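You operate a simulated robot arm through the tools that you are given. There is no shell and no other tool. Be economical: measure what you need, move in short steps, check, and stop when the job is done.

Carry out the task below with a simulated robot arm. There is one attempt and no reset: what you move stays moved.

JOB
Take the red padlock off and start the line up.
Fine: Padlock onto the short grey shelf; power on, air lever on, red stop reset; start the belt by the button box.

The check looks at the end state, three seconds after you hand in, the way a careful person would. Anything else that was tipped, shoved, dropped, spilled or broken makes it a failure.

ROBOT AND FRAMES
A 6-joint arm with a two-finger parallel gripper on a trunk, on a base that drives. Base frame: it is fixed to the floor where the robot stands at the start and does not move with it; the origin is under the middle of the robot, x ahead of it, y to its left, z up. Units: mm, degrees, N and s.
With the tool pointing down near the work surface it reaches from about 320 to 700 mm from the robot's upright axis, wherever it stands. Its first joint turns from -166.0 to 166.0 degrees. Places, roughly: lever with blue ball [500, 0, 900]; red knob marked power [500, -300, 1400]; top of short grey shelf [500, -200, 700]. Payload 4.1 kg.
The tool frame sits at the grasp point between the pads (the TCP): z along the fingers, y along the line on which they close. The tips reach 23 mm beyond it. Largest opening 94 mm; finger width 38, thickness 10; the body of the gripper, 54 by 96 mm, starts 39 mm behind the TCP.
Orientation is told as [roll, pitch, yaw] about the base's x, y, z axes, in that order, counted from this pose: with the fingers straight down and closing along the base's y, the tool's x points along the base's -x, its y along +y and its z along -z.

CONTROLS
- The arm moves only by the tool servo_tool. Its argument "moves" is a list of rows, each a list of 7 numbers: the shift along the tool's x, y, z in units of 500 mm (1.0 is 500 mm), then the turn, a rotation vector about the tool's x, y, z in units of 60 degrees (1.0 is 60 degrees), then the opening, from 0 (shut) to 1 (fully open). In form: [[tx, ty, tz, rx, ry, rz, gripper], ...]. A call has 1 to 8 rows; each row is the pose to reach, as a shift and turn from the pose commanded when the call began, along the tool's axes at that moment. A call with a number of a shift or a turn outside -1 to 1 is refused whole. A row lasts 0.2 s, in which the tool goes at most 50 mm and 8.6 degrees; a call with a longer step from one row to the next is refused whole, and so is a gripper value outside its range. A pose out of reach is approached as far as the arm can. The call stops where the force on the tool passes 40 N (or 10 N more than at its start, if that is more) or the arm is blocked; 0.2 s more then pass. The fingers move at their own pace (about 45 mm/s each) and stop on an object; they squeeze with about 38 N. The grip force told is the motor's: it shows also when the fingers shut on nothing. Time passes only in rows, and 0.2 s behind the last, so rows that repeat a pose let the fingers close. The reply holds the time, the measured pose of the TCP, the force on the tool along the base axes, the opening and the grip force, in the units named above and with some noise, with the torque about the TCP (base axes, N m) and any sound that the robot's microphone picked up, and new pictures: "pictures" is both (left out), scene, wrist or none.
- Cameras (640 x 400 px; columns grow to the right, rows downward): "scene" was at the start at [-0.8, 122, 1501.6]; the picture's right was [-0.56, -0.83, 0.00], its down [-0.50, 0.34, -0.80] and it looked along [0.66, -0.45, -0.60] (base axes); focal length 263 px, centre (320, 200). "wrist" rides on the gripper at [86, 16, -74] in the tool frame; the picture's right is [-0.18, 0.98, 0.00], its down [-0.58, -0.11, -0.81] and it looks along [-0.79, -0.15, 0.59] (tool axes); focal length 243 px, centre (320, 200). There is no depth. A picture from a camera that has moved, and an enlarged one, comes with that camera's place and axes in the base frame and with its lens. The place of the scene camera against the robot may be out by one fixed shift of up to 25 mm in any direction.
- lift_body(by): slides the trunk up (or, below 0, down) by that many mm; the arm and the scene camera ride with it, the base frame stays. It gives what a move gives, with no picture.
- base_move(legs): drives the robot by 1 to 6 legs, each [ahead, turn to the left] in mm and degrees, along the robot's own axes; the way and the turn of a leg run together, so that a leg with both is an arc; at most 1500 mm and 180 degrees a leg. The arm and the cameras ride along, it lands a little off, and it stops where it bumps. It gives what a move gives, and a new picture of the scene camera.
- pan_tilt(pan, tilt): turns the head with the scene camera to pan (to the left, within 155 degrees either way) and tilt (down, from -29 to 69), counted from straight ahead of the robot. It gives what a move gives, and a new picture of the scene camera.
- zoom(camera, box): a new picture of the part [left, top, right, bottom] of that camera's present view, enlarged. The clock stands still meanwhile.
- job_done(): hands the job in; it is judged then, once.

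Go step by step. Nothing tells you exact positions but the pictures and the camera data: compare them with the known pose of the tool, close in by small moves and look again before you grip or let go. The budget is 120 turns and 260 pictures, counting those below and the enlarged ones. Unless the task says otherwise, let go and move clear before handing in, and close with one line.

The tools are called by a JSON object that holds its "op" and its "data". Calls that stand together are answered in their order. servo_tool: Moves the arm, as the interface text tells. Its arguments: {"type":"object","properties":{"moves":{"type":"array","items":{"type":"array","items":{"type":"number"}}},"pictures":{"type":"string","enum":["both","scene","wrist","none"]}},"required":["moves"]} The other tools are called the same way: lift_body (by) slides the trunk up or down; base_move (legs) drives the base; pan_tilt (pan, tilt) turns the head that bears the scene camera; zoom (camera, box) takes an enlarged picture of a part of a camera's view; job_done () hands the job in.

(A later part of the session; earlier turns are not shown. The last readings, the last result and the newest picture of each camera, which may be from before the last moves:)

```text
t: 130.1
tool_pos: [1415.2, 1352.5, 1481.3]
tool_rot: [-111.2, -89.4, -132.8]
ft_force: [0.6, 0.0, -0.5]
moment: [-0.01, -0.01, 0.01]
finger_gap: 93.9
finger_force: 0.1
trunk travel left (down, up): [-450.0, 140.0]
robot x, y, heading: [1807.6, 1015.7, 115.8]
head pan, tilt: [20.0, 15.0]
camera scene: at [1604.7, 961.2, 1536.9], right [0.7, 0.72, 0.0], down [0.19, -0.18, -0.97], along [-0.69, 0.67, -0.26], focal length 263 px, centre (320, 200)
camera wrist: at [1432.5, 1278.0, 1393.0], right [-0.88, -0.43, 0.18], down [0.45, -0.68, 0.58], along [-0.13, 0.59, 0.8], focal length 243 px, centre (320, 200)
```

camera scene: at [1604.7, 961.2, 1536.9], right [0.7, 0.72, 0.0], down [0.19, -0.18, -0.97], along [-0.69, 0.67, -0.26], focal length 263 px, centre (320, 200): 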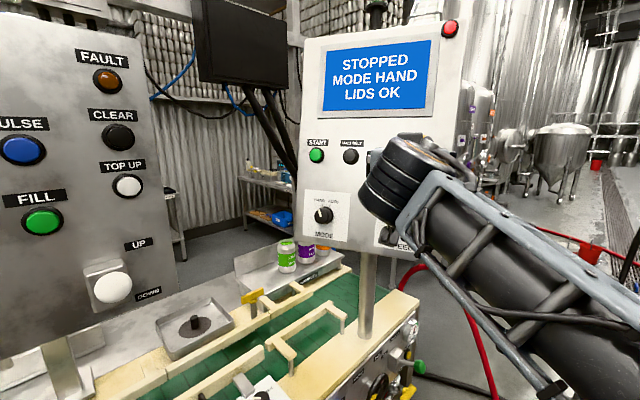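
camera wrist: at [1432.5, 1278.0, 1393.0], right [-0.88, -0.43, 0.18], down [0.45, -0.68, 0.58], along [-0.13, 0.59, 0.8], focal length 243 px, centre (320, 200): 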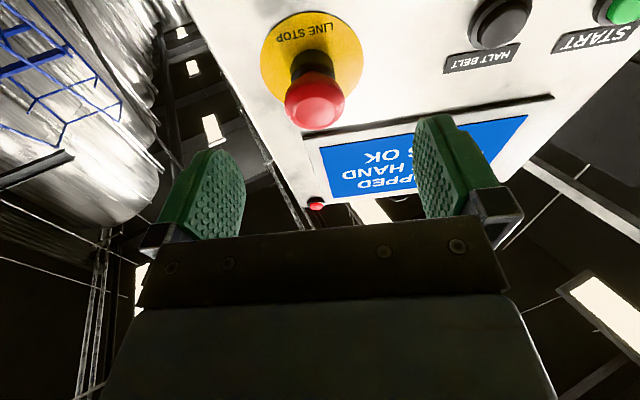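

The wrist camera shows LINE STOP well, with its head at about (1378, 1433, 1492). I'll pitch slightly to match the panel and approach halfway.

{"op": "servo_tool", "data": {"moves": [[-0.01, -0.002, 0.045, 0, 0.066, 0, 1], [-0.02, -0.004, 0.09, 0, 0.133, 0, 1], [-0.02, -0.004, 0.09, 0, 0.133, 0, 1]]}}

{"op": "zoom", "data": {"camera": "scene", "box": [340, 100, 500, 220]}}

```text
t: 130.9
tool_pos: [1397.6, 1394.1, 1491.8]
tool_rot: [-3.3, -82.1, 119.3]
ft_force: [0.8, 0.8, -0.3]
moment: [-0.02, 0.03, -0.04]
finger_gap: 93.8
finger_force: 0.1
trunk travel left (down, up): [-450.0, 140.0]
robot x, y, heading: [1810.0, 1018.8, 116.0]
head pan, tilt: [20.0, 15.0]
camera scene: at [1604.8, 961.3, 1536.9], right [0.7, 0.72, 0.0], down [0.19, -0.18, -0.97], along [-0.69, 0.67, -0.26], focal length 263 px, centre (320, 200)
camera wrist: at [1419.6, 1309.3, 1415.9], right [-0.9, -0.41, 0.17], down [0.41, -0.6, 0.69], along [-0.18, 0.69, 0.71], focal length 243 px, centre (320, 200)
```

scene: 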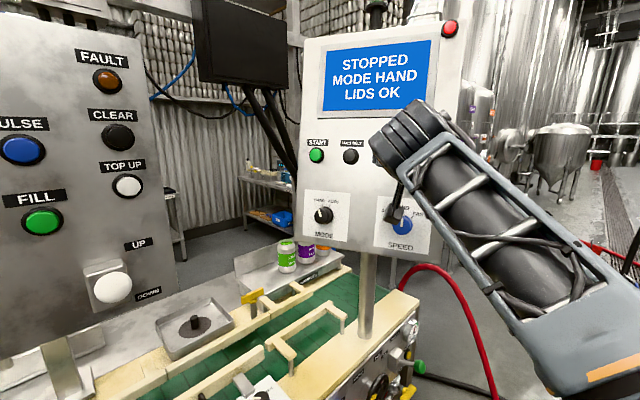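
wrist: 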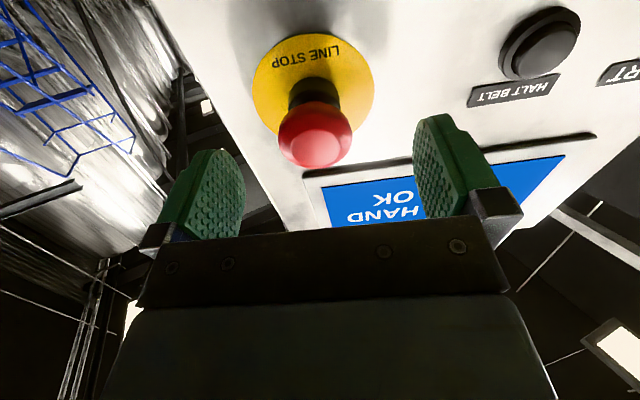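

```text
3.33 times, centred on (420, 160) of scene
camera zoom: at [1604.8, 961.3, 1536.9], right [0.7, 0.72, 0.0], down [0.19, -0.18, -0.97], along [-0.69, 0.67, -0.26], focal length 875 px, centre (-13, 333)
```

zoom: 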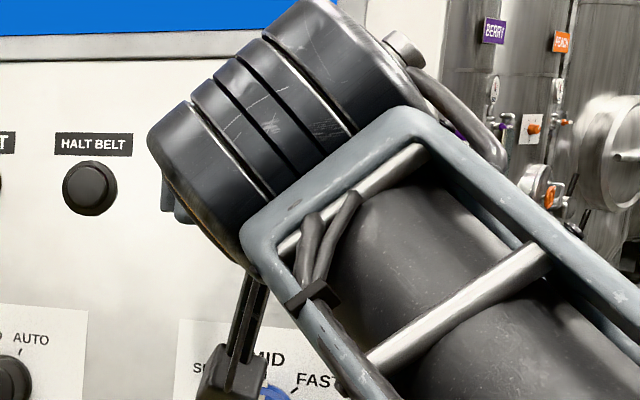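

{"op": "servo_tool", "data": {"moves": [[-0.007, -0.002, 0.045, 0, 0, 0, 1], [-0.014, -0.004, 0.088, 0, 0, 0, 1], [-0.014, -0.004, 0.088, 0, 0, 0, 1]], "pictures": "wrist"}}

```text
t: 131.7
tool_pos: [1381.2, 1437.8, 1493.6]
tool_rot: [-3.5, -82.3, 119.5]
ft_force: [0.4, -0.1, -0.5]
moment: [-0.02, -0.04, 0.01]
finger_gap: 94.4
finger_force: 0.0
trunk travel left (down, up): [-450.0, 140.0]
robot x, y, heading: [1813.5, 1015.8, 115.6]
head pan, tilt: [20.0, 15.0]
camera wrist: at [1403.0, 1352.4, 1417.3], right [-0.9, -0.41, 0.17], down [0.41, -0.6, 0.69], along [-0.18, 0.69, 0.71], focal length 243 px, centre (320, 200)
```

wrist: 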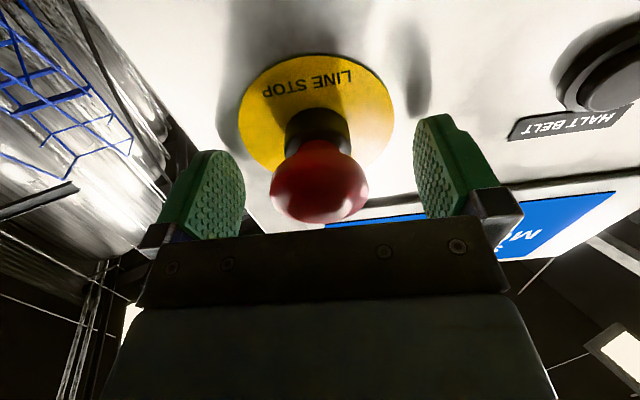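

The head is between the fingers. Closing.

{"op": "servo_tool", "data": {"moves": [[0, 0, 0, 0, 0, 0, 0.3], [0, 0, 0, 0, 0, 0, 0.3], [0, 0, 0, 0, 0, 0, 0.3], [0, 0, 0, 0, 0, 0, 0.3], [0, 0, 0, 0, 0, 0, 0.3]], "pictures": "wrist"}}

```text
t: 132.9
tool_pos: [1380.1, 1437.6, 1493.6]
tool_rot: [-3.5, -82.3, 119.6]
ft_force: [-1.4, -0.6, 1.7]
moment: [-0.02, -0.11, -0.33]
finger_gap: 42.9
finger_force: 44.8
trunk travel left (down, up): [-450.0, 140.0]
robot x, y, heading: [1807.7, 1018.1, 115.9]
head pan, tilt: [20.0, 15.0]
camera wrist: at [1402.6, 1352.1, 1417.2], right [-0.9, -0.41, 0.17], down [0.41, -0.6, 0.69], along [-0.18, 0.69, 0.71], focal length 243 px, centre (320, 200)
```

wrist: 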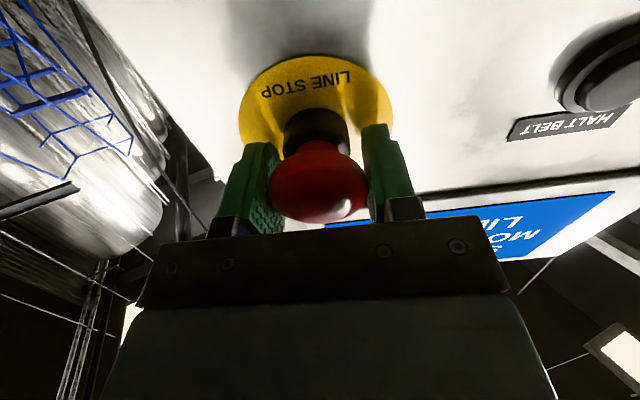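

Gripped at 43 mm. I'll twist clockwise to reset it.

{"op": "servo_tool", "data": {"moves": [[0, 0, 0, 0, 0, 0.11, 0.3], [0, 0, 0, 0, 0, 0.22, 0.3], [0, 0, 0, 0, 0, 0.33, 0.3], [0, 0, 0, 0, 0, 0.44, 0.3], [0, 0, 0, 0, 0, 0.55, 0.3], [0, 0, 0, 0, 0, 0.66, 0.3], [0, 0, 0, 0, 0, 0.66, 0.3]]}}

```text
t: 134.5
tool_pos: [1382.9, 1438.7, 1493.7]
tool_rot: [77.5, -49.9, 35.4]
ft_force: [12.6, 6.6, -5.3]
moment: [0.19, -0.1, -0.83]
finger_gap: 42.6
finger_force: 45.2
trunk travel left (down, up): [-450.0, 140.0]
robot x, y, heading: [1808.0, 1016.7, 115.5]
head pan, tilt: [20.0, 15.0]
camera scene: at [1607.5, 963.6, 1537.3], right [0.7, 0.72, 0.0], down [0.18, -0.18, -0.97], along [-0.69, 0.67, -0.26], focal length 263 px, centre (320, 200)
camera wrist: at [1356.6, 1333.4, 1447.0], right [-0.62, -0.19, 0.76], down [0.73, -0.47, 0.49], along [0.27, 0.86, 0.43], focal length 243 px, centre (320, 200)
```

scene: 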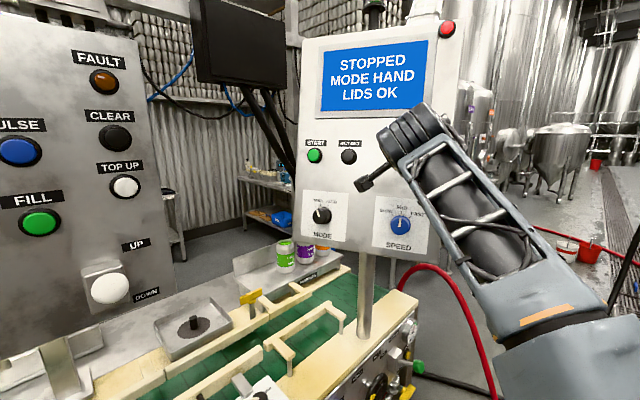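
wrist: 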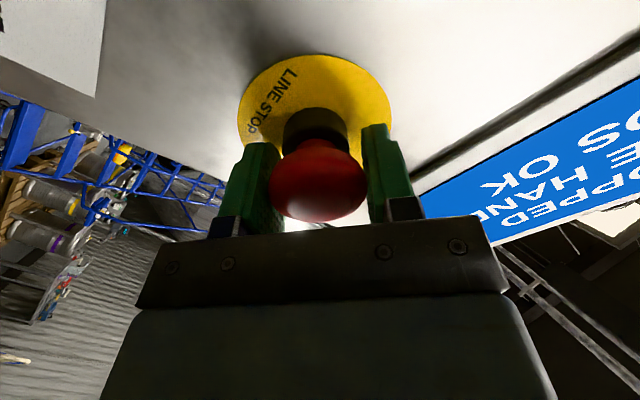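

{"op": "pan_tilt", "data": {"pan": 45, "tilt": 10}}

```text
t: 135.4
tool_pos: [1382.4, 1437.1, 1492.9]
tool_rot: [77.6, -50.0, 35.4]
ft_force: [15.3, 7.8, -5.0]
moment: [-0.52, 0.31, -0.07]
finger_gap: 42.2
finger_force: 45.5
trunk travel left (down, up): [-450.0, 140.0]
robot x, y, heading: [1806.7, 1014.0, 115.6]
head pan, tilt: [45.0, 10.0]
camera scene: at [1587.1, 929.1, 1545.6], right [0.33, 0.94, 0.0], down [0.16, -0.06, -0.98], along [-0.93, 0.33, -0.17], focal length 263 px, centre (320, 200)
```

scene: 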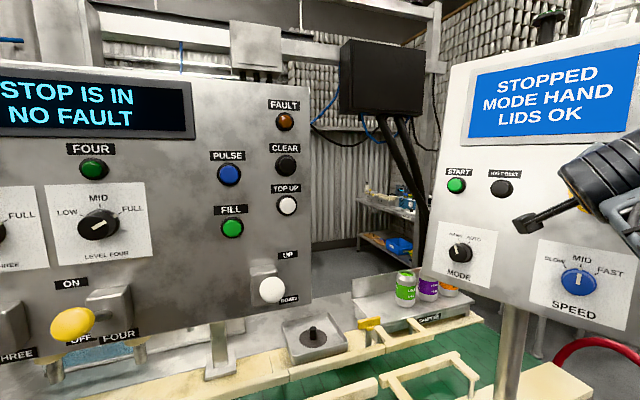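

It still reads STOP IS IN, so I'll pull it outward gently.

{"op": "servo_tool", "data": {"moves": [[0, 0, -0.01, 0, 0, 0, 0.25], [0, 0, -0.02, 0, 0, 0, 0.25], [0, 0, -0.03, 0, 0, 0, 0.25], [0, 0, -0.03, 0, 0, 0, 0.25]]}}

```text
t: 136.1
tool_pos: [1384.6, 1435.6, 1494.3]
tool_rot: [78.0, -50.3, 35.0]
ft_force: [-11.1, 27.0, 13.2]
moment: [-0.11, 0.43, -1.14]
finger_gap: 42.5
finger_force: 45.0
trunk travel left (down, up): [-450.0, 140.0]
robot x, y, heading: [1806.6, 1019.7, 115.6]
head pan, tilt: [45.0, 10.0]
stopped in row 3: the force on the tool passed its limit at 44 N (the readings are from after the stop); the commanded pose is now the measured one
camera scene: at [1581.7, 934.1, 1545.3], right [0.33, 0.94, 0.0], down [0.16, -0.06, -0.98], along [-0.93, 0.33, -0.18], focal length 263 px, centre (320, 200)
camera wrist: at [1357.3, 1331.7, 1446.5], right [-0.63, -0.19, 0.76], down [0.73, -0.48, 0.49], along [0.27, 0.86, 0.44], focal length 243 px, centre (320, 200)
```

scene: 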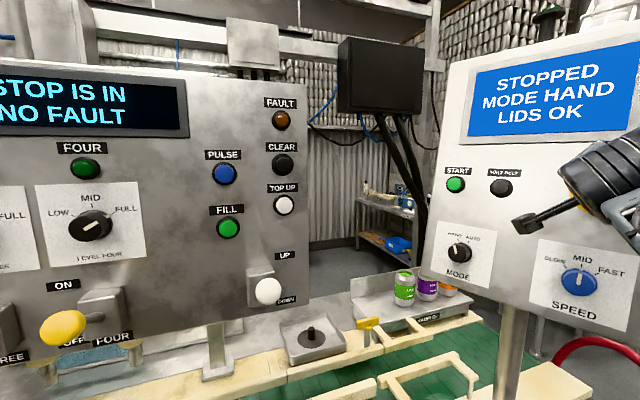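
wrist: 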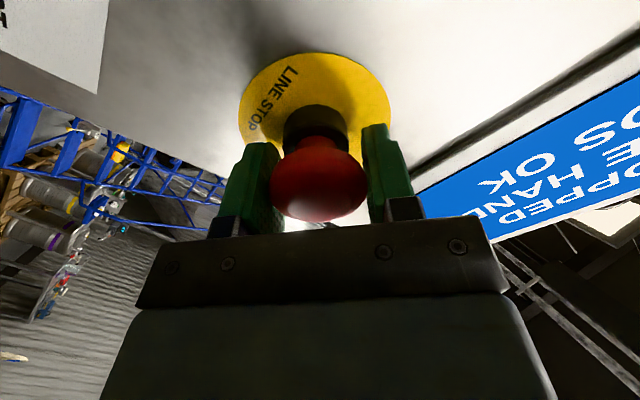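

Pulling is firmly resisted. I'll relax and twist further clockwise.

{"op": "servo_tool", "data": {"moves": [[0, 0, 0.008, 0, 0, 0, 0.25], [0, 0, 0.008, 0, 0, 0.11, 0.25], [0, 0, 0.008, 0, 0, 0.22, 0.25], [0, 0, 0.008, 0, 0, 0.33, 0.25], [0, 0, 0.008, 0, 0, 0.44, 0.25], [0, 0, 0.008, 0, 0, 0.55, 0.25], [0, 0, 0.008, 0, 0, 0.66, 0.25]]}}

```text
t: 137.6
tool_pos: [1386.9, 1436.7, 1492.2]
tool_rot: [81.4, -15.8, 27.6]
ft_force: [12.2, 6.7, -7.4]
moment: [-0.33, 0.34, -0.75]
finger_gap: 41.8
finger_force: 45.5
trunk travel left (down, up): [-450.0, 140.0]
robot x, y, heading: [1806.9, 1016.2, 115.7]
head pan, tilt: [45.0, 10.0]
stopped in row 7: the force on the tool passed its limit at 42 N (the readings are from after the stop); the commanded pose is now the measured one
camera scene: at [1585.6, 930.5, 1545.8], right [0.34, 0.94, 0.0], down [0.16, -0.06, -0.98], along [-0.93, 0.33, -0.17], focal length 263 px, centre (320, 200)
camera wrist: at [1338.0, 1330.2, 1494.1], right [-0.15, 0.09, 0.99], down [0.87, -0.46, 0.17], along [0.47, 0.88, -0.01], focal length 243 px, centre (320, 200)
```

scene: 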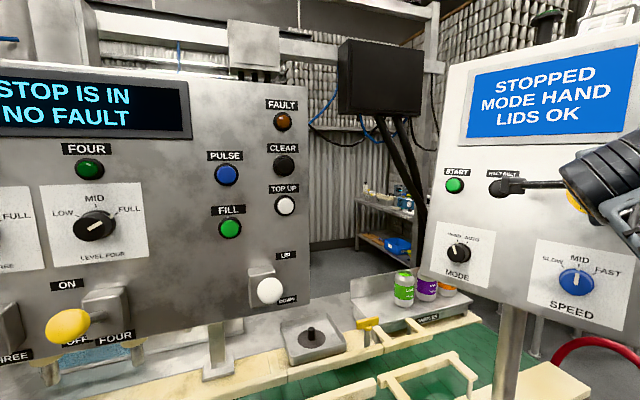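
wrist: 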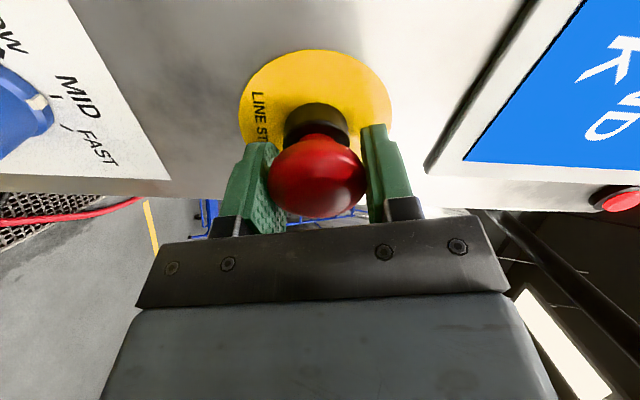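

I may be holding the head from springing out. I'll open the fingers and see whether it released.

{"op": "servo_tool", "data": {"moves": [[0, 0, 0, 0, 0, 0, 0.8], [0, 0, 0, 0, 0, 0, 0.8], [0, 0, 0, 0, 0, 0, 0.8], [0, 0, 0, 0, 0, 0, 0.8]]}}

```text
t: 138.6
tool_pos: [1383.6, 1434.0, 1494.3]
tool_rot: [81.7, -16.0, 27.9]
ft_force: [-0.5, 0.3, -0.4]
moment: [0.02, 0.01, -0.01]
finger_gap: 75.5
finger_force: 0.1
trunk travel left (down, up): [-450.0, 140.0]
robot x, y, heading: [1806.0, 1020.0, 115.7]
head pan, tilt: [45.0, 10.0]
camera scene: at [1583.8, 928.0, 1545.0], right [0.33, 0.94, 0.0], down [0.16, -0.06, -0.98], along [-0.93, 0.33, -0.17], focal length 263 px, centre (320, 200)
camera wrist: at [1335.0, 1326.2, 1494.2], right [-0.15, 0.09, 0.99], down [0.87, -0.46, 0.17], along [0.47, 0.88, -0.01], focal length 243 px, centre (320, 200)
```

scene: 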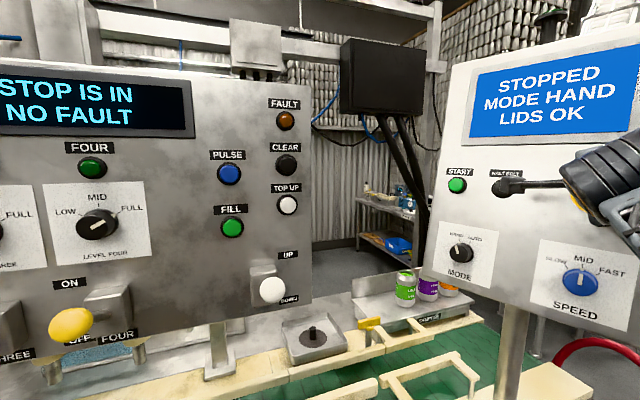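
wrist: 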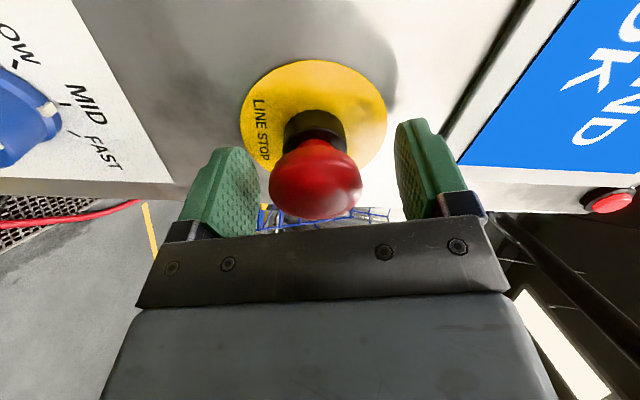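

It hasn't reset. I'll read the filler display in full and look for any other red stop.

{"op": "pan_tilt", "data": {"pan": 80, "tilt": 15}}

{"op": "zoom", "data": {"camera": "scene", "box": [100, 0, 640, 330]}}

{"op": "zoom", "data": {"camera": "wrist", "box": [220, 50, 420, 230]}}

```text
t: 139.6
tool_pos: [1382.9, 1434.4, 1492.0]
tool_rot: [81.6, -15.9, 27.9]
ft_force: [0.1, 0.2, 0.0]
moment: [-0.02, 0.0, 0.01]
finger_gap: 75.2
finger_force: 0.0
trunk travel left (down, up): [-450.0, 140.0]
robot x, y, heading: [1811.2, 1018.6, 115.7]
head pan, tilt: [80.0, 15.0]
camera scene: at [1581.4, 872.0, 1536.9], right [-0.27, 0.96, 0.0], down [0.25, 0.07, -0.97], along [-0.93, -0.26, -0.26], focal length 263 px, centre (320, 200)
```

scene: 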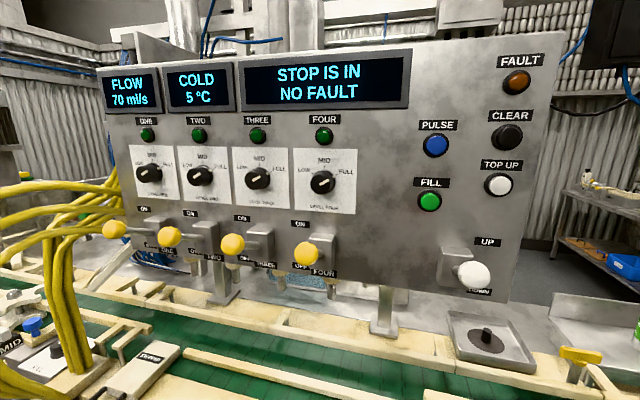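

```text
1.19 times, centred on (370, 165) of scene
camera zoom: at [1581.4, 872.0, 1536.9], right [-0.27, 0.96, 0.0], down [0.25, 0.07, -0.97], along [-0.93, -0.26, -0.26], focal length 311 px, centre (261, 242)
```

zoom: 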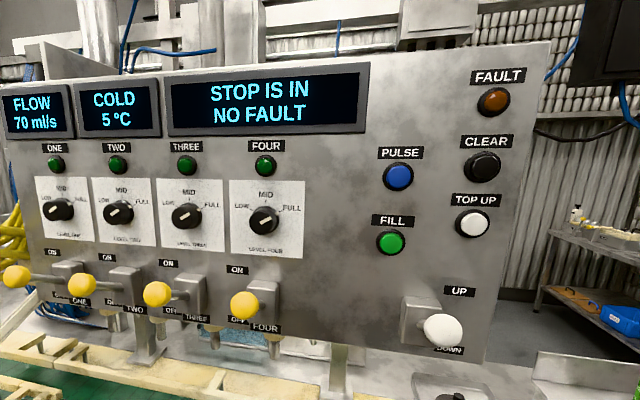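

```text
2.22 times, centred on (320, 140) of wrist
camera zoom: at [1335.0, 1326.3, 1494.2], right [-0.15, 0.09, 0.99], down [0.87, -0.46, 0.17], along [0.47, 0.88, -0.01], focal length 539 px, centre (320, 333)
```

zoom: 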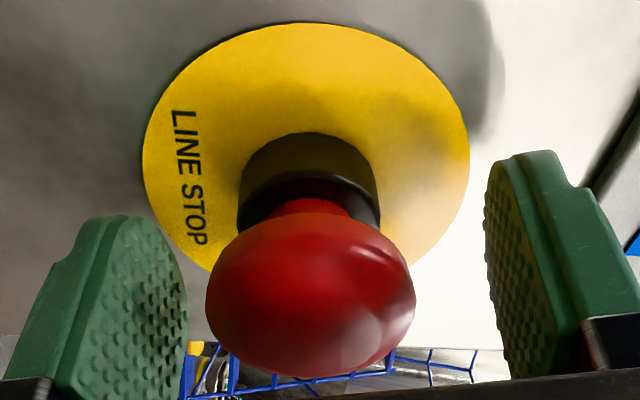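

The display confirms the stop is in. I'll grip again and twist the other way, watching the display.

{"op": "pan_tilt", "data": {"pan": 58, "tilt": 12}}

{"op": "servo_tool", "data": {"moves": [[0, 0, 0, 0, 0, 0, 0.25], [0, 0, 0, 0, 0, 0, 0.25], [0, 0, 0, 0, 0, 0, 0.25], [0, 0, 0, 0, 0, -0.13, 0.25], [0, 0, 0, 0, 0, -0.26, 0.25], [0, 0, 0, 0, 0, -0.39, 0.25], [0, 0, 0, 0, 0, -0.52, 0.25], [0, 0, 0, 0, 0, -0.65, 0.25]]}}

```text
t: 140.4
tool_pos: [1382.3, 1433.4, 1492.8]
tool_rot: [81.6, -15.9, 27.9]
ft_force: [0.6, 0.0, -0.3]
moment: [0.0, -0.01, 0.03]
finger_gap: 75.0
finger_force: 0.0
trunk travel left (down, up): [-450.0, 140.0]
robot x, y, heading: [1808.6, 1019.4, 115.5]
head pan, tilt: [58.0, 12.0]
camera scene: at [1578.7, 907.4, 1541.7], right [0.11, 0.99, 0.0], down [0.21, -0.02, -0.98], along [-0.97, 0.11, -0.21], focal length 263 px, centre (320, 200)
```

scene: 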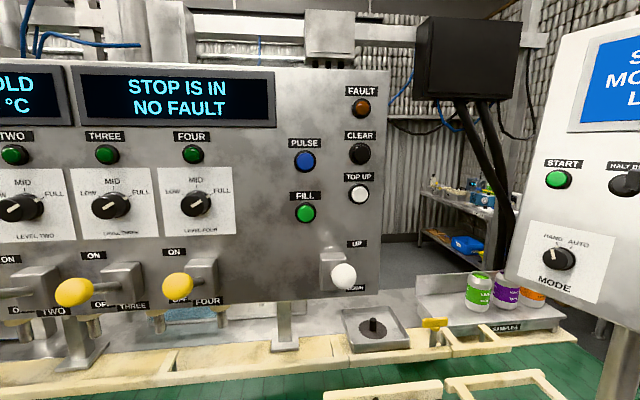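

```text
t: 142.2
tool_pos: [1385.1, 1434.4, 1496.0]
tool_rot: [76.4, -54.4, 36.7]
ft_force: [4.0, 1.8, -4.6]
moment: [-0.7, 0.75, -0.38]
finger_gap: 42.6
finger_force: 44.7
trunk travel left (down, up): [-450.0, 140.0]
robot x, y, heading: [1810.6, 1014.7, 115.6]
head pan, tilt: [58.0, 12.0]
camera scene: at [1579.1, 908.8, 1542.1], right [0.11, 0.99, 0.0], down [0.21, -0.02, -0.98], along [-0.97, 0.11, -0.21], focal length 263 px, centre (320, 200)
camera wrist: at [1362.0, 1331.5, 1442.8], right [-0.67, -0.21, 0.71], down [0.7, -0.49, 0.52], along [0.23, 0.85, 0.48], focal length 243 px, centre (320, 200)
```

scene: 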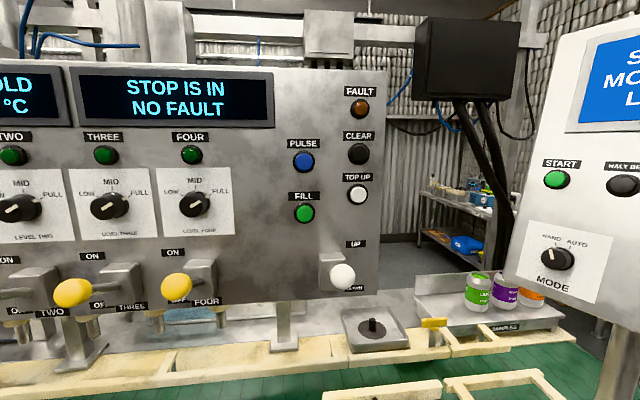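
wrist: 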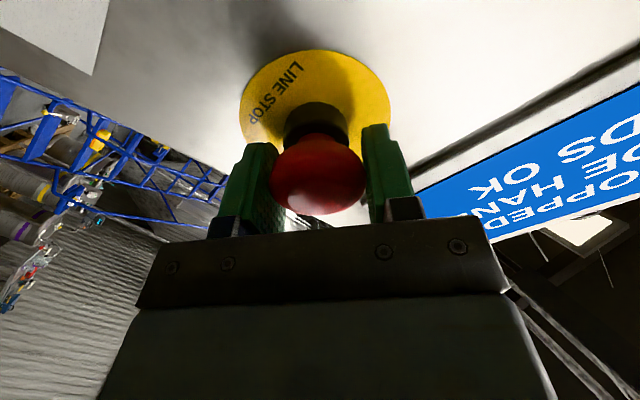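

The head resists twisting, so it's probably pull-to-reset. I'll release, realign squarely and grip again for a clean pull.

{"op": "servo_tool", "data": {"moves": [[0, 0, 0, 0, 0, 0, 0.8], [0, 0, 0, 0, 0, 0, 0.8], [0, 0, 0, 0, 0, -0.13, 0.8], [0, 0, 0, 0, 0, -0.26, 0.8], [0, 0, 0, 0, 0, -0.39, 0.8], [0, 0, 0, 0, 0, -0.52, 0.8], [0, 0, 0, 0, 0, -0.6, 0.8], [0, 0, 0, 0, 0, -0.6, 0.8]]}}

```text
t: 144.1
tool_pos: [1382.9, 1432.1, 1493.5]
tool_rot: [-7.9, -81.8, 123.6]
ft_force: [-0.4, -0.2, 0.3]
moment: [-0.01, 0.04, 0.0]
finger_gap: 75.4
finger_force: 0.2
trunk travel left (down, up): [-450.0, 140.0]
robot x, y, heading: [1805.0, 1018.5, 115.2]
head pan, tilt: [58.0, 12.0]
camera scene: at [1578.8, 907.5, 1541.8], right [0.11, 0.99, 0.0], down [0.21, -0.02, -0.98], along [-0.97, 0.11, -0.21], focal length 263 px, centre (320, 200)
camera wrist: at [1406.2, 1347.8, 1416.9], right [-0.9, -0.41, 0.16], down [0.4, -0.6, 0.69], along [-0.18, 0.69, 0.7], focal length 243 px, centre (320, 200)
```

scene: 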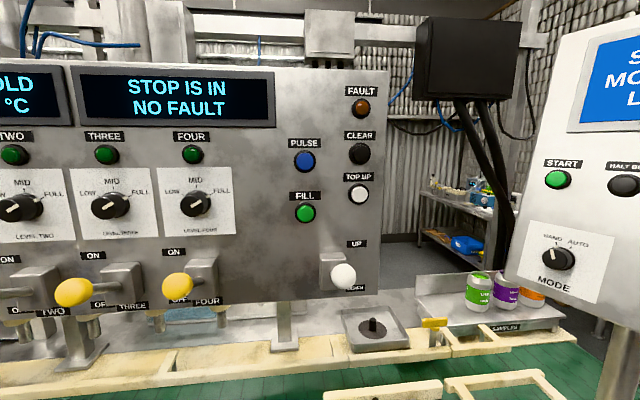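
wrist: 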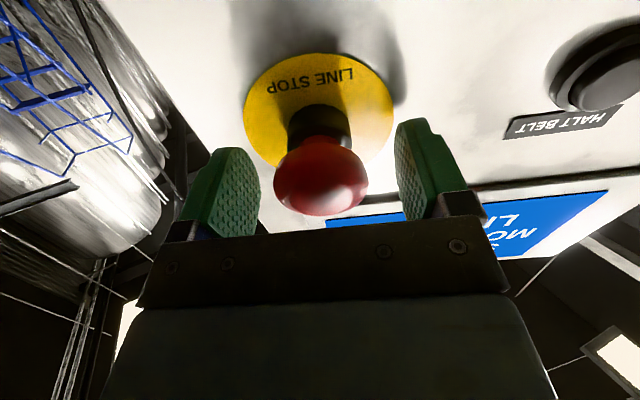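

{"op": "servo_tool", "data": {"moves": [[0, 0, 0.012, 0, 0, 0, 0.8], [0, 0, 0.012, 0, 0, 0, 0.2], [0, 0, 0.012, 0, 0, 0, 0.2], [0, 0, 0.012, 0, 0, 0, 0.2], [0, 0, 0.012, 0, 0, 0, 0.2]], "pictures": "none"}}

{"op": "servo_tool", "data": {"moves": [[0, 0, -0.004, 0, 0, 0, 0.2], [0, 0, -0.008, 0, 0, 0, 0.2], [0, 0, -0.012, 0, 0, 0, 0.2], [0, 0, -0.016, 0, 0, 0, 0.2], [0, 0, -0.02, 0, 0, 0, 0.2], [0, 0, -0.024, 0, 0, 0, 0.2]]}}

```text
t: 145.2
tool_pos: [1379.7, 1437.4, 1493.5]
tool_rot: [-7.6, -81.9, 123.2]
ft_force: [-4.1, -0.8, 4.5]
moment: [-0.03, -0.09, -0.27]
finger_gap: 42.6
finger_force: 45.1
trunk travel left (down, up): [-450.0, 140.0]
robot x, y, heading: [1808.7, 1015.3, 115.8]
head pan, tilt: [58.0, 12.0]
```

```text
t: 146.2
tool_pos: [1380.9, 1436.4, 1492.6]
tool_rot: [-7.7, -82.1, 123.6]
ft_force: [-17.3, 15.4, 13.4]
moment: [-0.02, -0.03, -0.33]
finger_gap: 42.8
finger_force: 45.6
trunk travel left (down, up): [-450.0, 140.0]
robot x, y, heading: [1812.8, 1018.7, 115.7]
head pan, tilt: [58.0, 12.0]
stopped in row 4: the force on the tool passed its limit at 42 N (the readings are from after the stop); the commanded pose is now the measured one
camera scene: at [1575.5, 910.9, 1541.4], right [0.11, 0.99, 0.0], down [0.21, -0.03, -0.98], along [-0.97, 0.11, -0.21], focal length 263 px, centre (320, 200)
camera wrist: at [1403.5, 1351.4, 1416.2], right [-0.9, -0.41, 0.16], down [0.4, -0.61, 0.69], along [-0.18, 0.68, 0.71], focal length 243 px, centre (320, 200)
```

scene: 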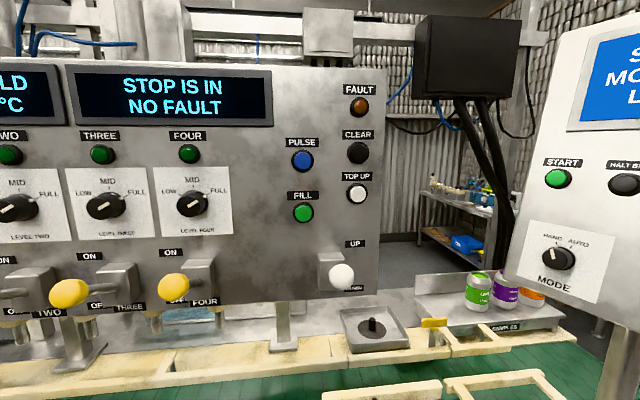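
wrist: 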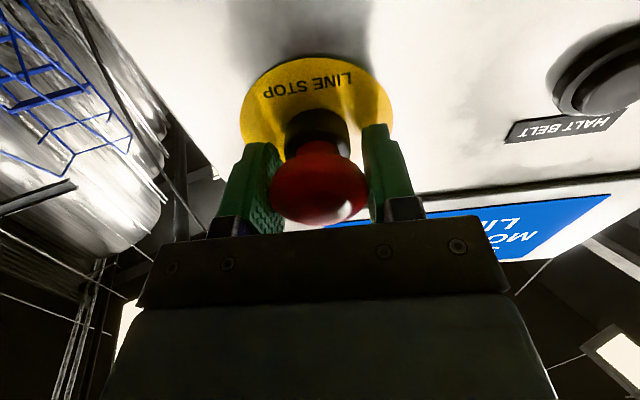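

Pulling is rigid, so it isn't a pull release. I'll measure the torque carefully while twisting clockwise in small increments.

{"op": "servo_tool", "data": {"moves": [[0, 0, 0.004, 0, 0, 0, 0.2], [0, 0, 0.004, 0, 0, 0.08, 0.2], [0, 0, 0.004, 0, 0, 0.16, 0.2]], "pictures": "none"}}

{"op": "servo_tool", "data": {"moves": [[0, 0, 0, 0, 0, 0.08, 0.2], [0, 0, 0, 0, 0, 0.16, 0.2]], "pictures": "none"}}

{"op": "servo_tool", "data": {"moves": [[0, 0, 0, 0, 0, 0.08, 0.2], [0, 0, 0, 0, 0, 0.16, 0.2]], "pictures": "none"}}

{"op": "servo_tool", "data": {"moves": [[0, 0, 0, 0, 0, 0.08, 0.2], [0, 0, 0, 0, 0, 0.16, 0.2]], "pictures": "none"}}

```text
t: 147.0
tool_pos: [1379.9, 1436.3, 1491.9]
tool_rot: [46.3, -78.2, 68.8]
ft_force: [-5.9, 4.9, -6.3]
moment: [0.38, -0.48, -0.22]
finger_gap: 42.2
finger_force: 44.9
trunk travel left (down, up): [-450.0, 140.0]
robot x, y, heading: [1809.2, 1018.0, 115.6]
head pan, tilt: [58.0, 12.0]
```

```text
t: 147.6
tool_pos: [1381.9, 1435.6, 1493.4]
tool_rot: [65.9, -70.3, 48.4]
ft_force: [-4.3, 6.9, -3.5]
moment: [0.86, -1.15, -0.2]
finger_gap: 42.0
finger_force: 44.9
trunk travel left (down, up): [-450.0, 140.0]
robot x, y, heading: [1807.0, 1021.2, 115.3]
head pan, tilt: [58.0, 12.0]
```

```text
t: 148.2
tool_pos: [1382.9, 1436.6, 1494.2]
tool_rot: [73.3, -61.1, 40.3]
ft_force: [-3.2, 7.4, -1.5]
moment: [0.52, -0.93, -0.35]
finger_gap: 43.0
finger_force: 45.1
trunk travel left (down, up): [-450.0, 140.0]
robot x, y, heading: [1805.1, 1017.0, 115.6]
head pan, tilt: [58.0, 12.0]
```

```text
t: 148.8
tool_pos: [1384.0, 1436.2, 1494.0]
tool_rot: [77.2, -51.8, 35.7]
ft_force: [1.3, 5.1, -2.5]
moment: [0.32, -0.61, -0.32]
finger_gap: 42.6
finger_force: 45.2
trunk travel left (down, up): [-450.0, 140.0]
robot x, y, heading: [1812.5, 1018.9, 115.4]
head pan, tilt: [58.0, 12.0]
```

{"op": "zoom", "data": {"camera": "scene", "box": [70, 60, 280, 130]}}

{"op": "zoom", "data": {"camera": "wrist", "box": [220, 50, 420, 230]}}

```text
3.05 times, centred on (175, 95) of scene
camera zoom: at [1578.3, 909.3, 1541.8], right [0.11, 0.99, 0.0], down [0.21, -0.02, -0.98], along [-0.97, 0.11, -0.21], focal length 800 px, centre (762, 520)
```

zoom: 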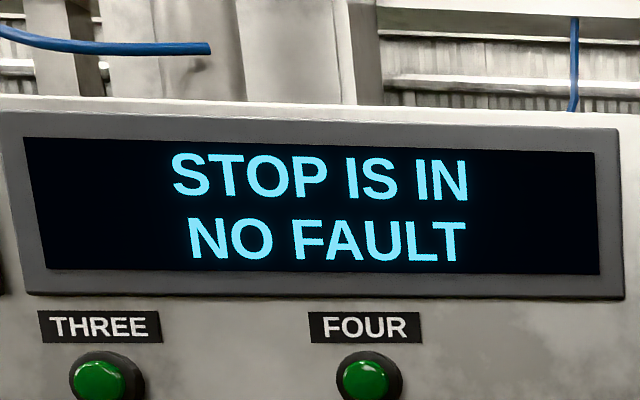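

```text
2.22 times, centred on (320, 140) of wrist
camera zoom: at [1358.7, 1332.8, 1445.4], right [-0.65, -0.2, 0.74], down [0.72, -0.48, 0.5], along [0.26, 0.85, 0.45], focal length 539 px, centre (320, 333)
```

zoom: 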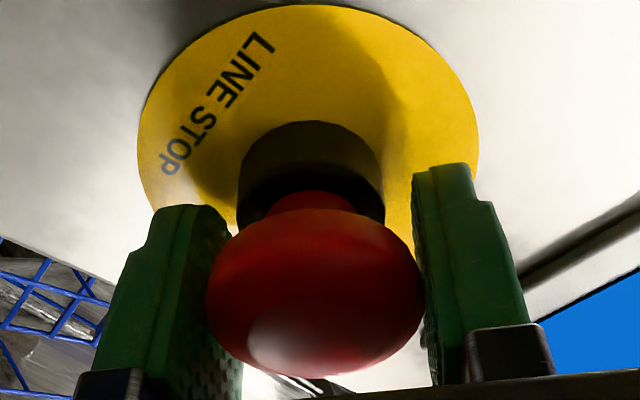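

{"op": "servo_tool", "data": {"moves": [[-0.001, 0.003, -0.004, 0, 0, 0, 0.1], [-0.002, 0.006, -0.008, 0, 0, 0, 0.1], [-0.003, 0.009, -0.012, 0, 0, 0, 0.1], [-0.003, 0.011, -0.016, 0, 0, 0, 0.1], [-0.004, 0.013, -0.02, 0, 0, 0, 0.1], [-0.004, 0.015, -0.024, 0, 0, 0, 0.1]], "pictures": "wrist"}}

```text
t: 149.8
tool_pos: [1384.4, 1436.3, 1495.0]
tool_rot: [75.8, -51.9, 36.3]
ft_force: [4.0, 14.5, -3.9]
moment: [-0.2, 0.41, -0.76]
finger_gap: 42.5
finger_force: 44.8
trunk travel left (down, up): [-450.0, 140.0]
robot x, y, heading: [1811.0, 1018.4, 115.1]
head pan, tilt: [58.0, 12.0]
stopped in row 4: the force on the tool passed its limit at 42 N (the readings are from after the stop); the commanded pose is now the measured one
camera wrist: at [1358.5, 1332.2, 1446.3], right [-0.66, -0.18, 0.73], down [0.71, -0.48, 0.51], along [0.26, 0.86, 0.45], focal length 243 px, centre (320, 200)
```

wrist: 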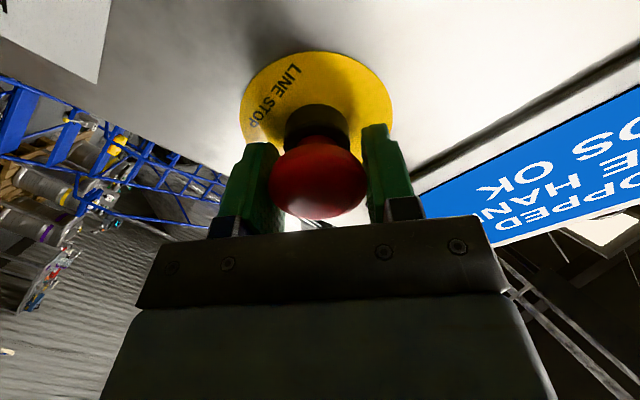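

Both pull and twist are rigid at my limits. I'll test pushing in, since it may be a press-again latch.

{"op": "servo_tool", "data": {"moves": [[0, 0, 0.004, 0, 0, 0, 0.2], [0, 0, 0.008, 0, 0, 0, 0.2], [0, 0, 0.012, 0, 0, 0, 0.2], [0, 0, 0.016, 0, 0, 0, 0.2], [0, 0, 0.02, 0, 0, 0, 0.2], [0, 0, 0.024, 0, 0, 0, 0.2], [0, 0, 0.028, 0, 0, 0, 0.2]]}}

```text
t: 151.3
tool_pos: [1379.4, 1444.7, 1491.8]
tool_rot: [75.3, -51.9, 36.4]
ft_force: [9.2, 1.5, -5.8]
moment: [-0.69, 0.2, -0.32]
finger_gap: 42.2
finger_force: 45.5
trunk travel left (down, up): [-450.0, 140.0]
robot x, y, heading: [1811.4, 1015.5, 115.3]
head pan, tilt: [58.0, 12.0]
heard: click
stopped in row 7: the force on the tool passed its limit at 40 N (the readings are from after the stop); the commanded pose is now the measured one
camera scene: at [1579.8, 909.5, 1542.6], right [0.12, 0.99, 0.0], down [0.21, -0.02, -0.98], along [-0.97, 0.11, -0.21], focal length 263 px, centre (320, 200)
camera wrist: at [1354.5, 1340.6, 1445.1], right [-0.66, -0.18, 0.73], down [0.71, -0.48, 0.52], along [0.26, 0.86, 0.44], focal length 243 px, centre (320, 200)
```

scene: 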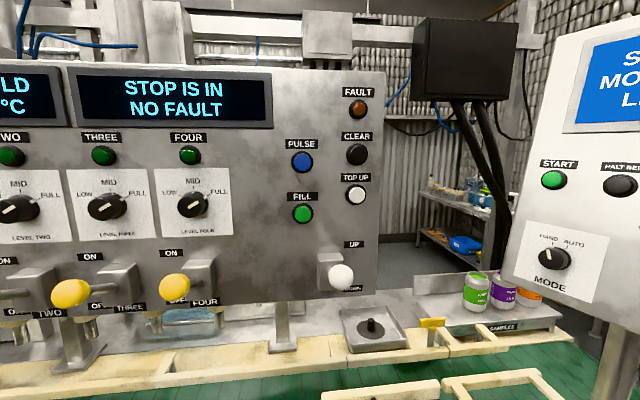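
wrist: 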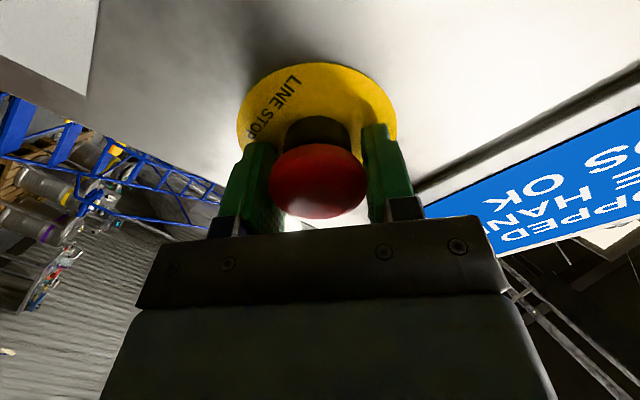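

A click: the head moved about 8 mm in. I'll open and see whether it stays in or springs out.

{"op": "servo_tool", "data": {"moves": [[0, 0, 0, 0, 0, 0, 0.8], [0, 0, 0, 0, 0, 0, 0.8], [0, 0, 0, 0, 0, 0, 0.8], [0, 0, 0, 0, 0, 0, 0.8]]}}

{"op": "zoom", "data": {"camera": "wrist", "box": [220, 50, 420, 230]}}

```text
t: 152.3
tool_pos: [1378.7, 1442.7, 1493.1]
tool_rot: [75.6, -52.0, 36.7]
ft_force: [0.1, 0.3, -0.3]
moment: [0.02, -0.01, 0.03]
finger_gap: 75.1
finger_force: 0.0
trunk travel left (down, up): [-450.0, 140.0]
robot x, y, heading: [1810.2, 1019.4, 115.5]
head pan, tilt: [58.0, 12.0]
camera scene: at [1578.4, 908.6, 1541.8], right [0.12, 0.99, 0.0], down [0.21, -0.02, -0.98], along [-0.97, 0.11, -0.21], focal length 263 px, centre (320, 200)
camera wrist: at [1352.2, 1338.6, 1444.8], right [-0.66, -0.18, 0.73], down [0.71, -0.48, 0.52], along [0.26, 0.86, 0.44], focal length 243 px, centre (320, 200)
```

scene: 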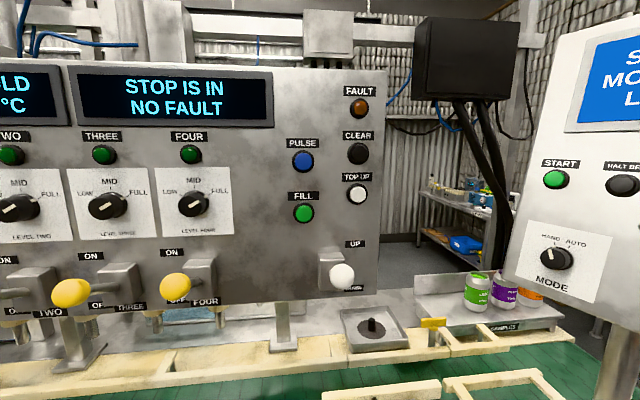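
wrist: 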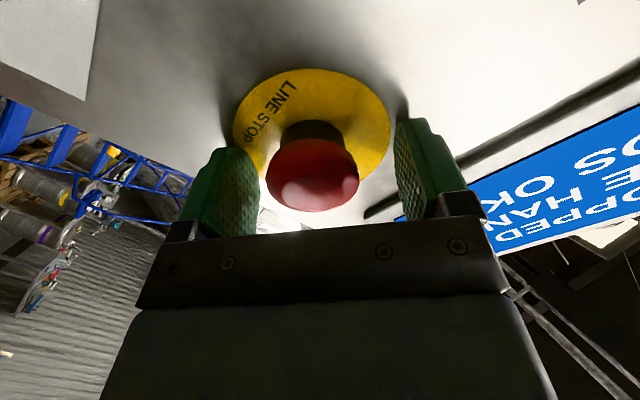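

```text
2.22 times, centred on (320, 140) of wrist
camera zoom: at [1352.2, 1338.6, 1444.8], right [-0.66, -0.18, 0.73], down [0.71, -0.48, 0.52], along [0.26, 0.86, 0.44], focal length 539 px, centre (320, 333)
```

zoom: 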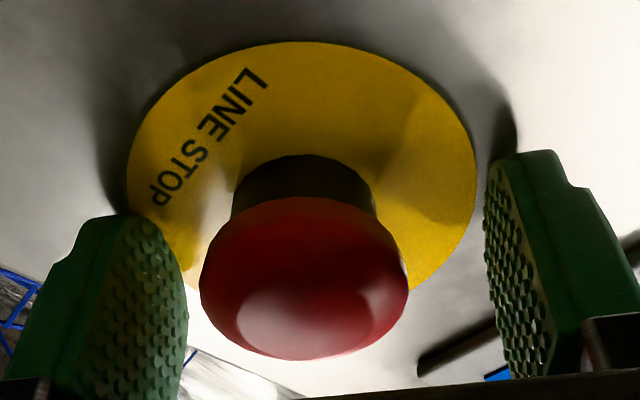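

This LINE STOP was out before and is now latched in, so a different stop must have been the one holding the line. I'll first restore this one by gripping and twisting clockwise.

{"op": "servo_tool", "data": {"moves": [[0, 0, 0.006, 0, 0, 0, 0.8], [0, 0, 0.006, 0, 0, 0, 0.2], [0, 0, 0.006, 0, 0, 0, 0.2], [0, 0, 0.006, 0, 0, 0, 0.2], [0, 0, 0.006, 0, 0, 0.12, 0.2], [0, 0, 0.006, 0, 0, 0.24, 0.2], [0, 0, 0.006, 0, 0, 0.36, 0.2]]}}

```text
t: 153.9
tool_pos: [1387.1, 1447.6, 1495.1]
tool_rot: [79.9, -30.5, 30.1]
ft_force: [38.8, 2.0, -7.0]
moment: [0.48, -1.44, -0.75]
finger_gap: 42.5
finger_force: 45.3
trunk travel left (down, up): [-450.0, 140.0]
robot x, y, heading: [1809.5, 1018.7, 115.2]
head pan, tilt: [58.0, 12.0]
camera scene: at [1585.9, 910.6, 1543.0], right [0.12, 0.99, 0.0], down [0.2, -0.03, -0.98], along [-0.97, 0.12, -0.2], focal length 263 px, centre (320, 200)
camera wrist: at [1342.9, 1340.5, 1474.8], right [-0.38, -0.02, 0.93], down [0.82, -0.46, 0.33], along [0.42, 0.89, 0.19], focal length 243 px, centre (320, 200)
```

scene: 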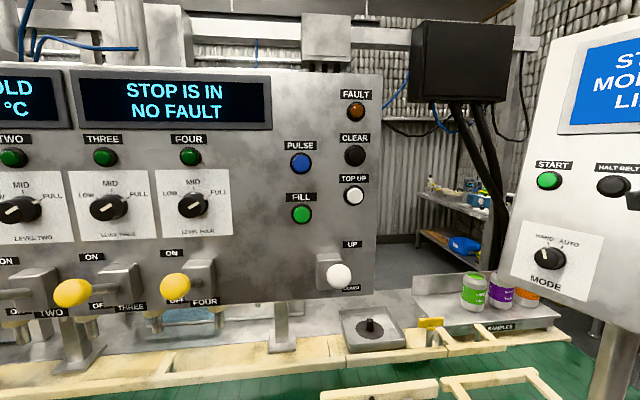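
wrist: 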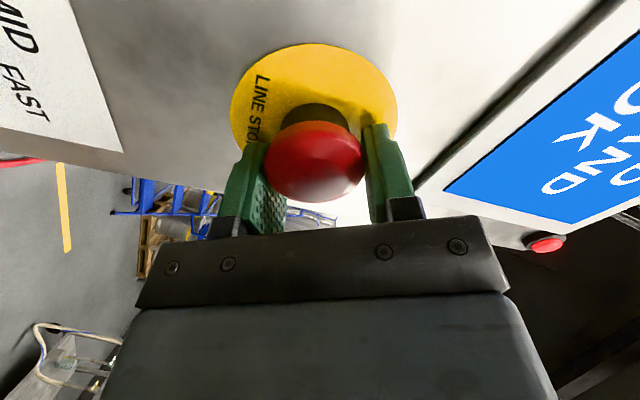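

High side load. I'll open to relax, then re-grip and try a straight pull now that it's latched in.

{"op": "servo_tool", "data": {"moves": [[0, 0, 0, 0, 0, 0, 0.8], [0, 0, 0, 0, 0, 0, 0.8], [0, 0, 0, 0, 0, 0, 0.8], [0, 0, 0, 0, 0, -0.12, 0.8], [0, 0, 0, 0, 0, -0.24, 0.8], [0, 0, 0, 0, 0, -0.36, 0.8], [0, 0, 0, 0, 0, -0.36, 0.8]], "pictures": "wrist"}}

{"op": "servo_tool", "data": {"moves": [[0, 0, 0, 0, 0, -0.12, 0.8], [0, 0, 0, 0, 0, -0.24, 0.8], [0, 0, 0, 0, 0, -0.36, 0.8], [0, 0, 0, 0, 0, -0.48, 0.8], [0, 0, 0, 0, 0, -0.6, 0.8], [0, 0, 0, 0, 0, -0.66, 0.8], [0, 0, 0, 0, 0, -0.66, 0.8]], "pictures": "wrist"}}

```text
t: 155.6
tool_pos: [1375.7, 1442.4, 1493.3]
tool_rot: [75.9, -52.2, 36.6]
ft_force: [-3.2, -17.9, -5.8]
moment: [-0.95, 0.28, -0.16]
finger_gap: 73.5
finger_force: 0.1
trunk travel left (down, up): [-450.0, 140.0]
robot x, y, heading: [1808.2, 1017.2, 115.3]
head pan, tilt: [58.0, 12.0]
camera wrist: at [1350.2, 1338.0, 1444.3], right [-0.66, -0.19, 0.73], down [0.71, -0.48, 0.52], along [0.26, 0.86, 0.45], focal length 243 px, centre (320, 200)
```

wrist: 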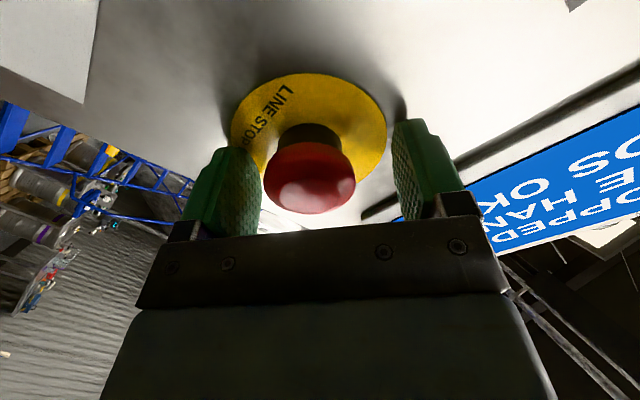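

```text
t: 157.2
tool_pos: [1376.6, 1442.9, 1493.4]
tool_rot: [-16.5, -80.9, 131.8]
ft_force: [2.7, -14.8, -8.3]
moment: [-0.57, 0.2, -0.55]
finger_gap: 73.0
finger_force: 0.3
trunk travel left (down, up): [-450.0, 140.0]
robot x, y, heading: [1805.8, 1019.5, 115.4]
head pan, tilt: [58.0, 12.0]
camera wrist: at [1400.3, 1357.2, 1417.7], right [-0.91, -0.4, 0.14], down [0.38, -0.61, 0.7], along [-0.2, 0.69, 0.7], focal length 243 px, centre (320, 200)
```

wrist: 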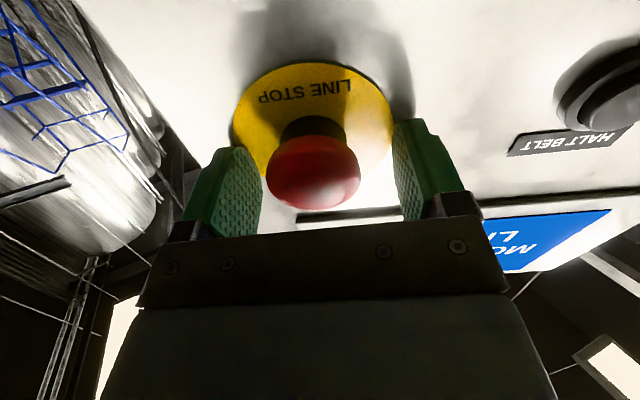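

The fingertips were touching the panel. I'll back off 10 mm, grip and pull.

{"op": "servo_tool", "data": {"moves": [[0, 0, -0.02, 0, 0, 0, 0.8], [0, 0, -0.02, 0, 0, 0, 0.2], [0, 0, -0.02, 0, 0, 0, 0.2], [0, 0, -0.02, 0, 0, 0, 0.2], [0, 0, -0.02, 0, 0, 0, 0.2]], "pictures": "none"}}

{"op": "servo_tool", "data": {"moves": [[0, 0, -0.005, 0, 0, 0, 0.2], [0, 0, -0.01, 0, 0, 0, 0.2], [0, 0, -0.015, 0, 0, 0, 0.2], [0, 0, -0.02, 0, 0, 0, 0.2]], "pictures": "wrist"}}

```text
t: 158.3
tool_pos: [1381.2, 1438.0, 1494.7]
tool_rot: [-15.6, -80.8, 130.7]
ft_force: [1.6, 4.0, 0.7]
moment: [0.19, -0.18, -0.43]
finger_gap: 42.6
finger_force: 45.3
trunk travel left (down, up): [-450.0, 140.0]
robot x, y, heading: [1807.3, 1014.9, 115.4]
head pan, tilt: [58.0, 12.0]
```

```text
t: 159.3
tool_pos: [1386.1, 1426.1, 1496.6]
tool_rot: [-15.0, -81.0, 130.3]
ft_force: [3.1, -0.2, 7.3]
moment: [-0.01, -0.28, -0.32]
finger_gap: 42.8
finger_force: 44.6
trunk travel left (down, up): [-450.0, 140.0]
robot x, y, heading: [1809.3, 1017.1, 115.4]
head pan, tilt: [58.0, 12.0]
heard: click
camera wrist: at [1409.6, 1341.0, 1420.6], right [-0.9, -0.4, 0.14], down [0.38, -0.61, 0.7], along [-0.2, 0.69, 0.7], focal length 243 px, centre (320, 200)
```

wrist: 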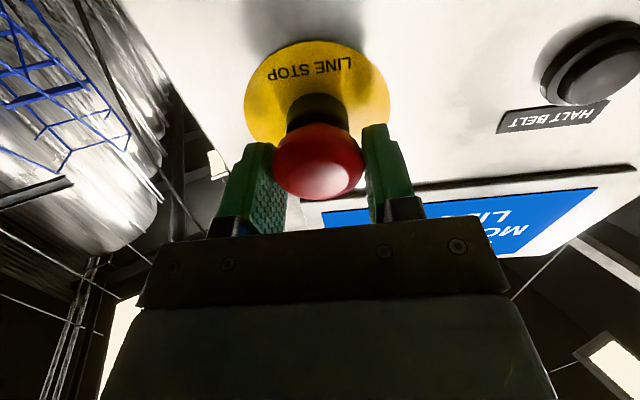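

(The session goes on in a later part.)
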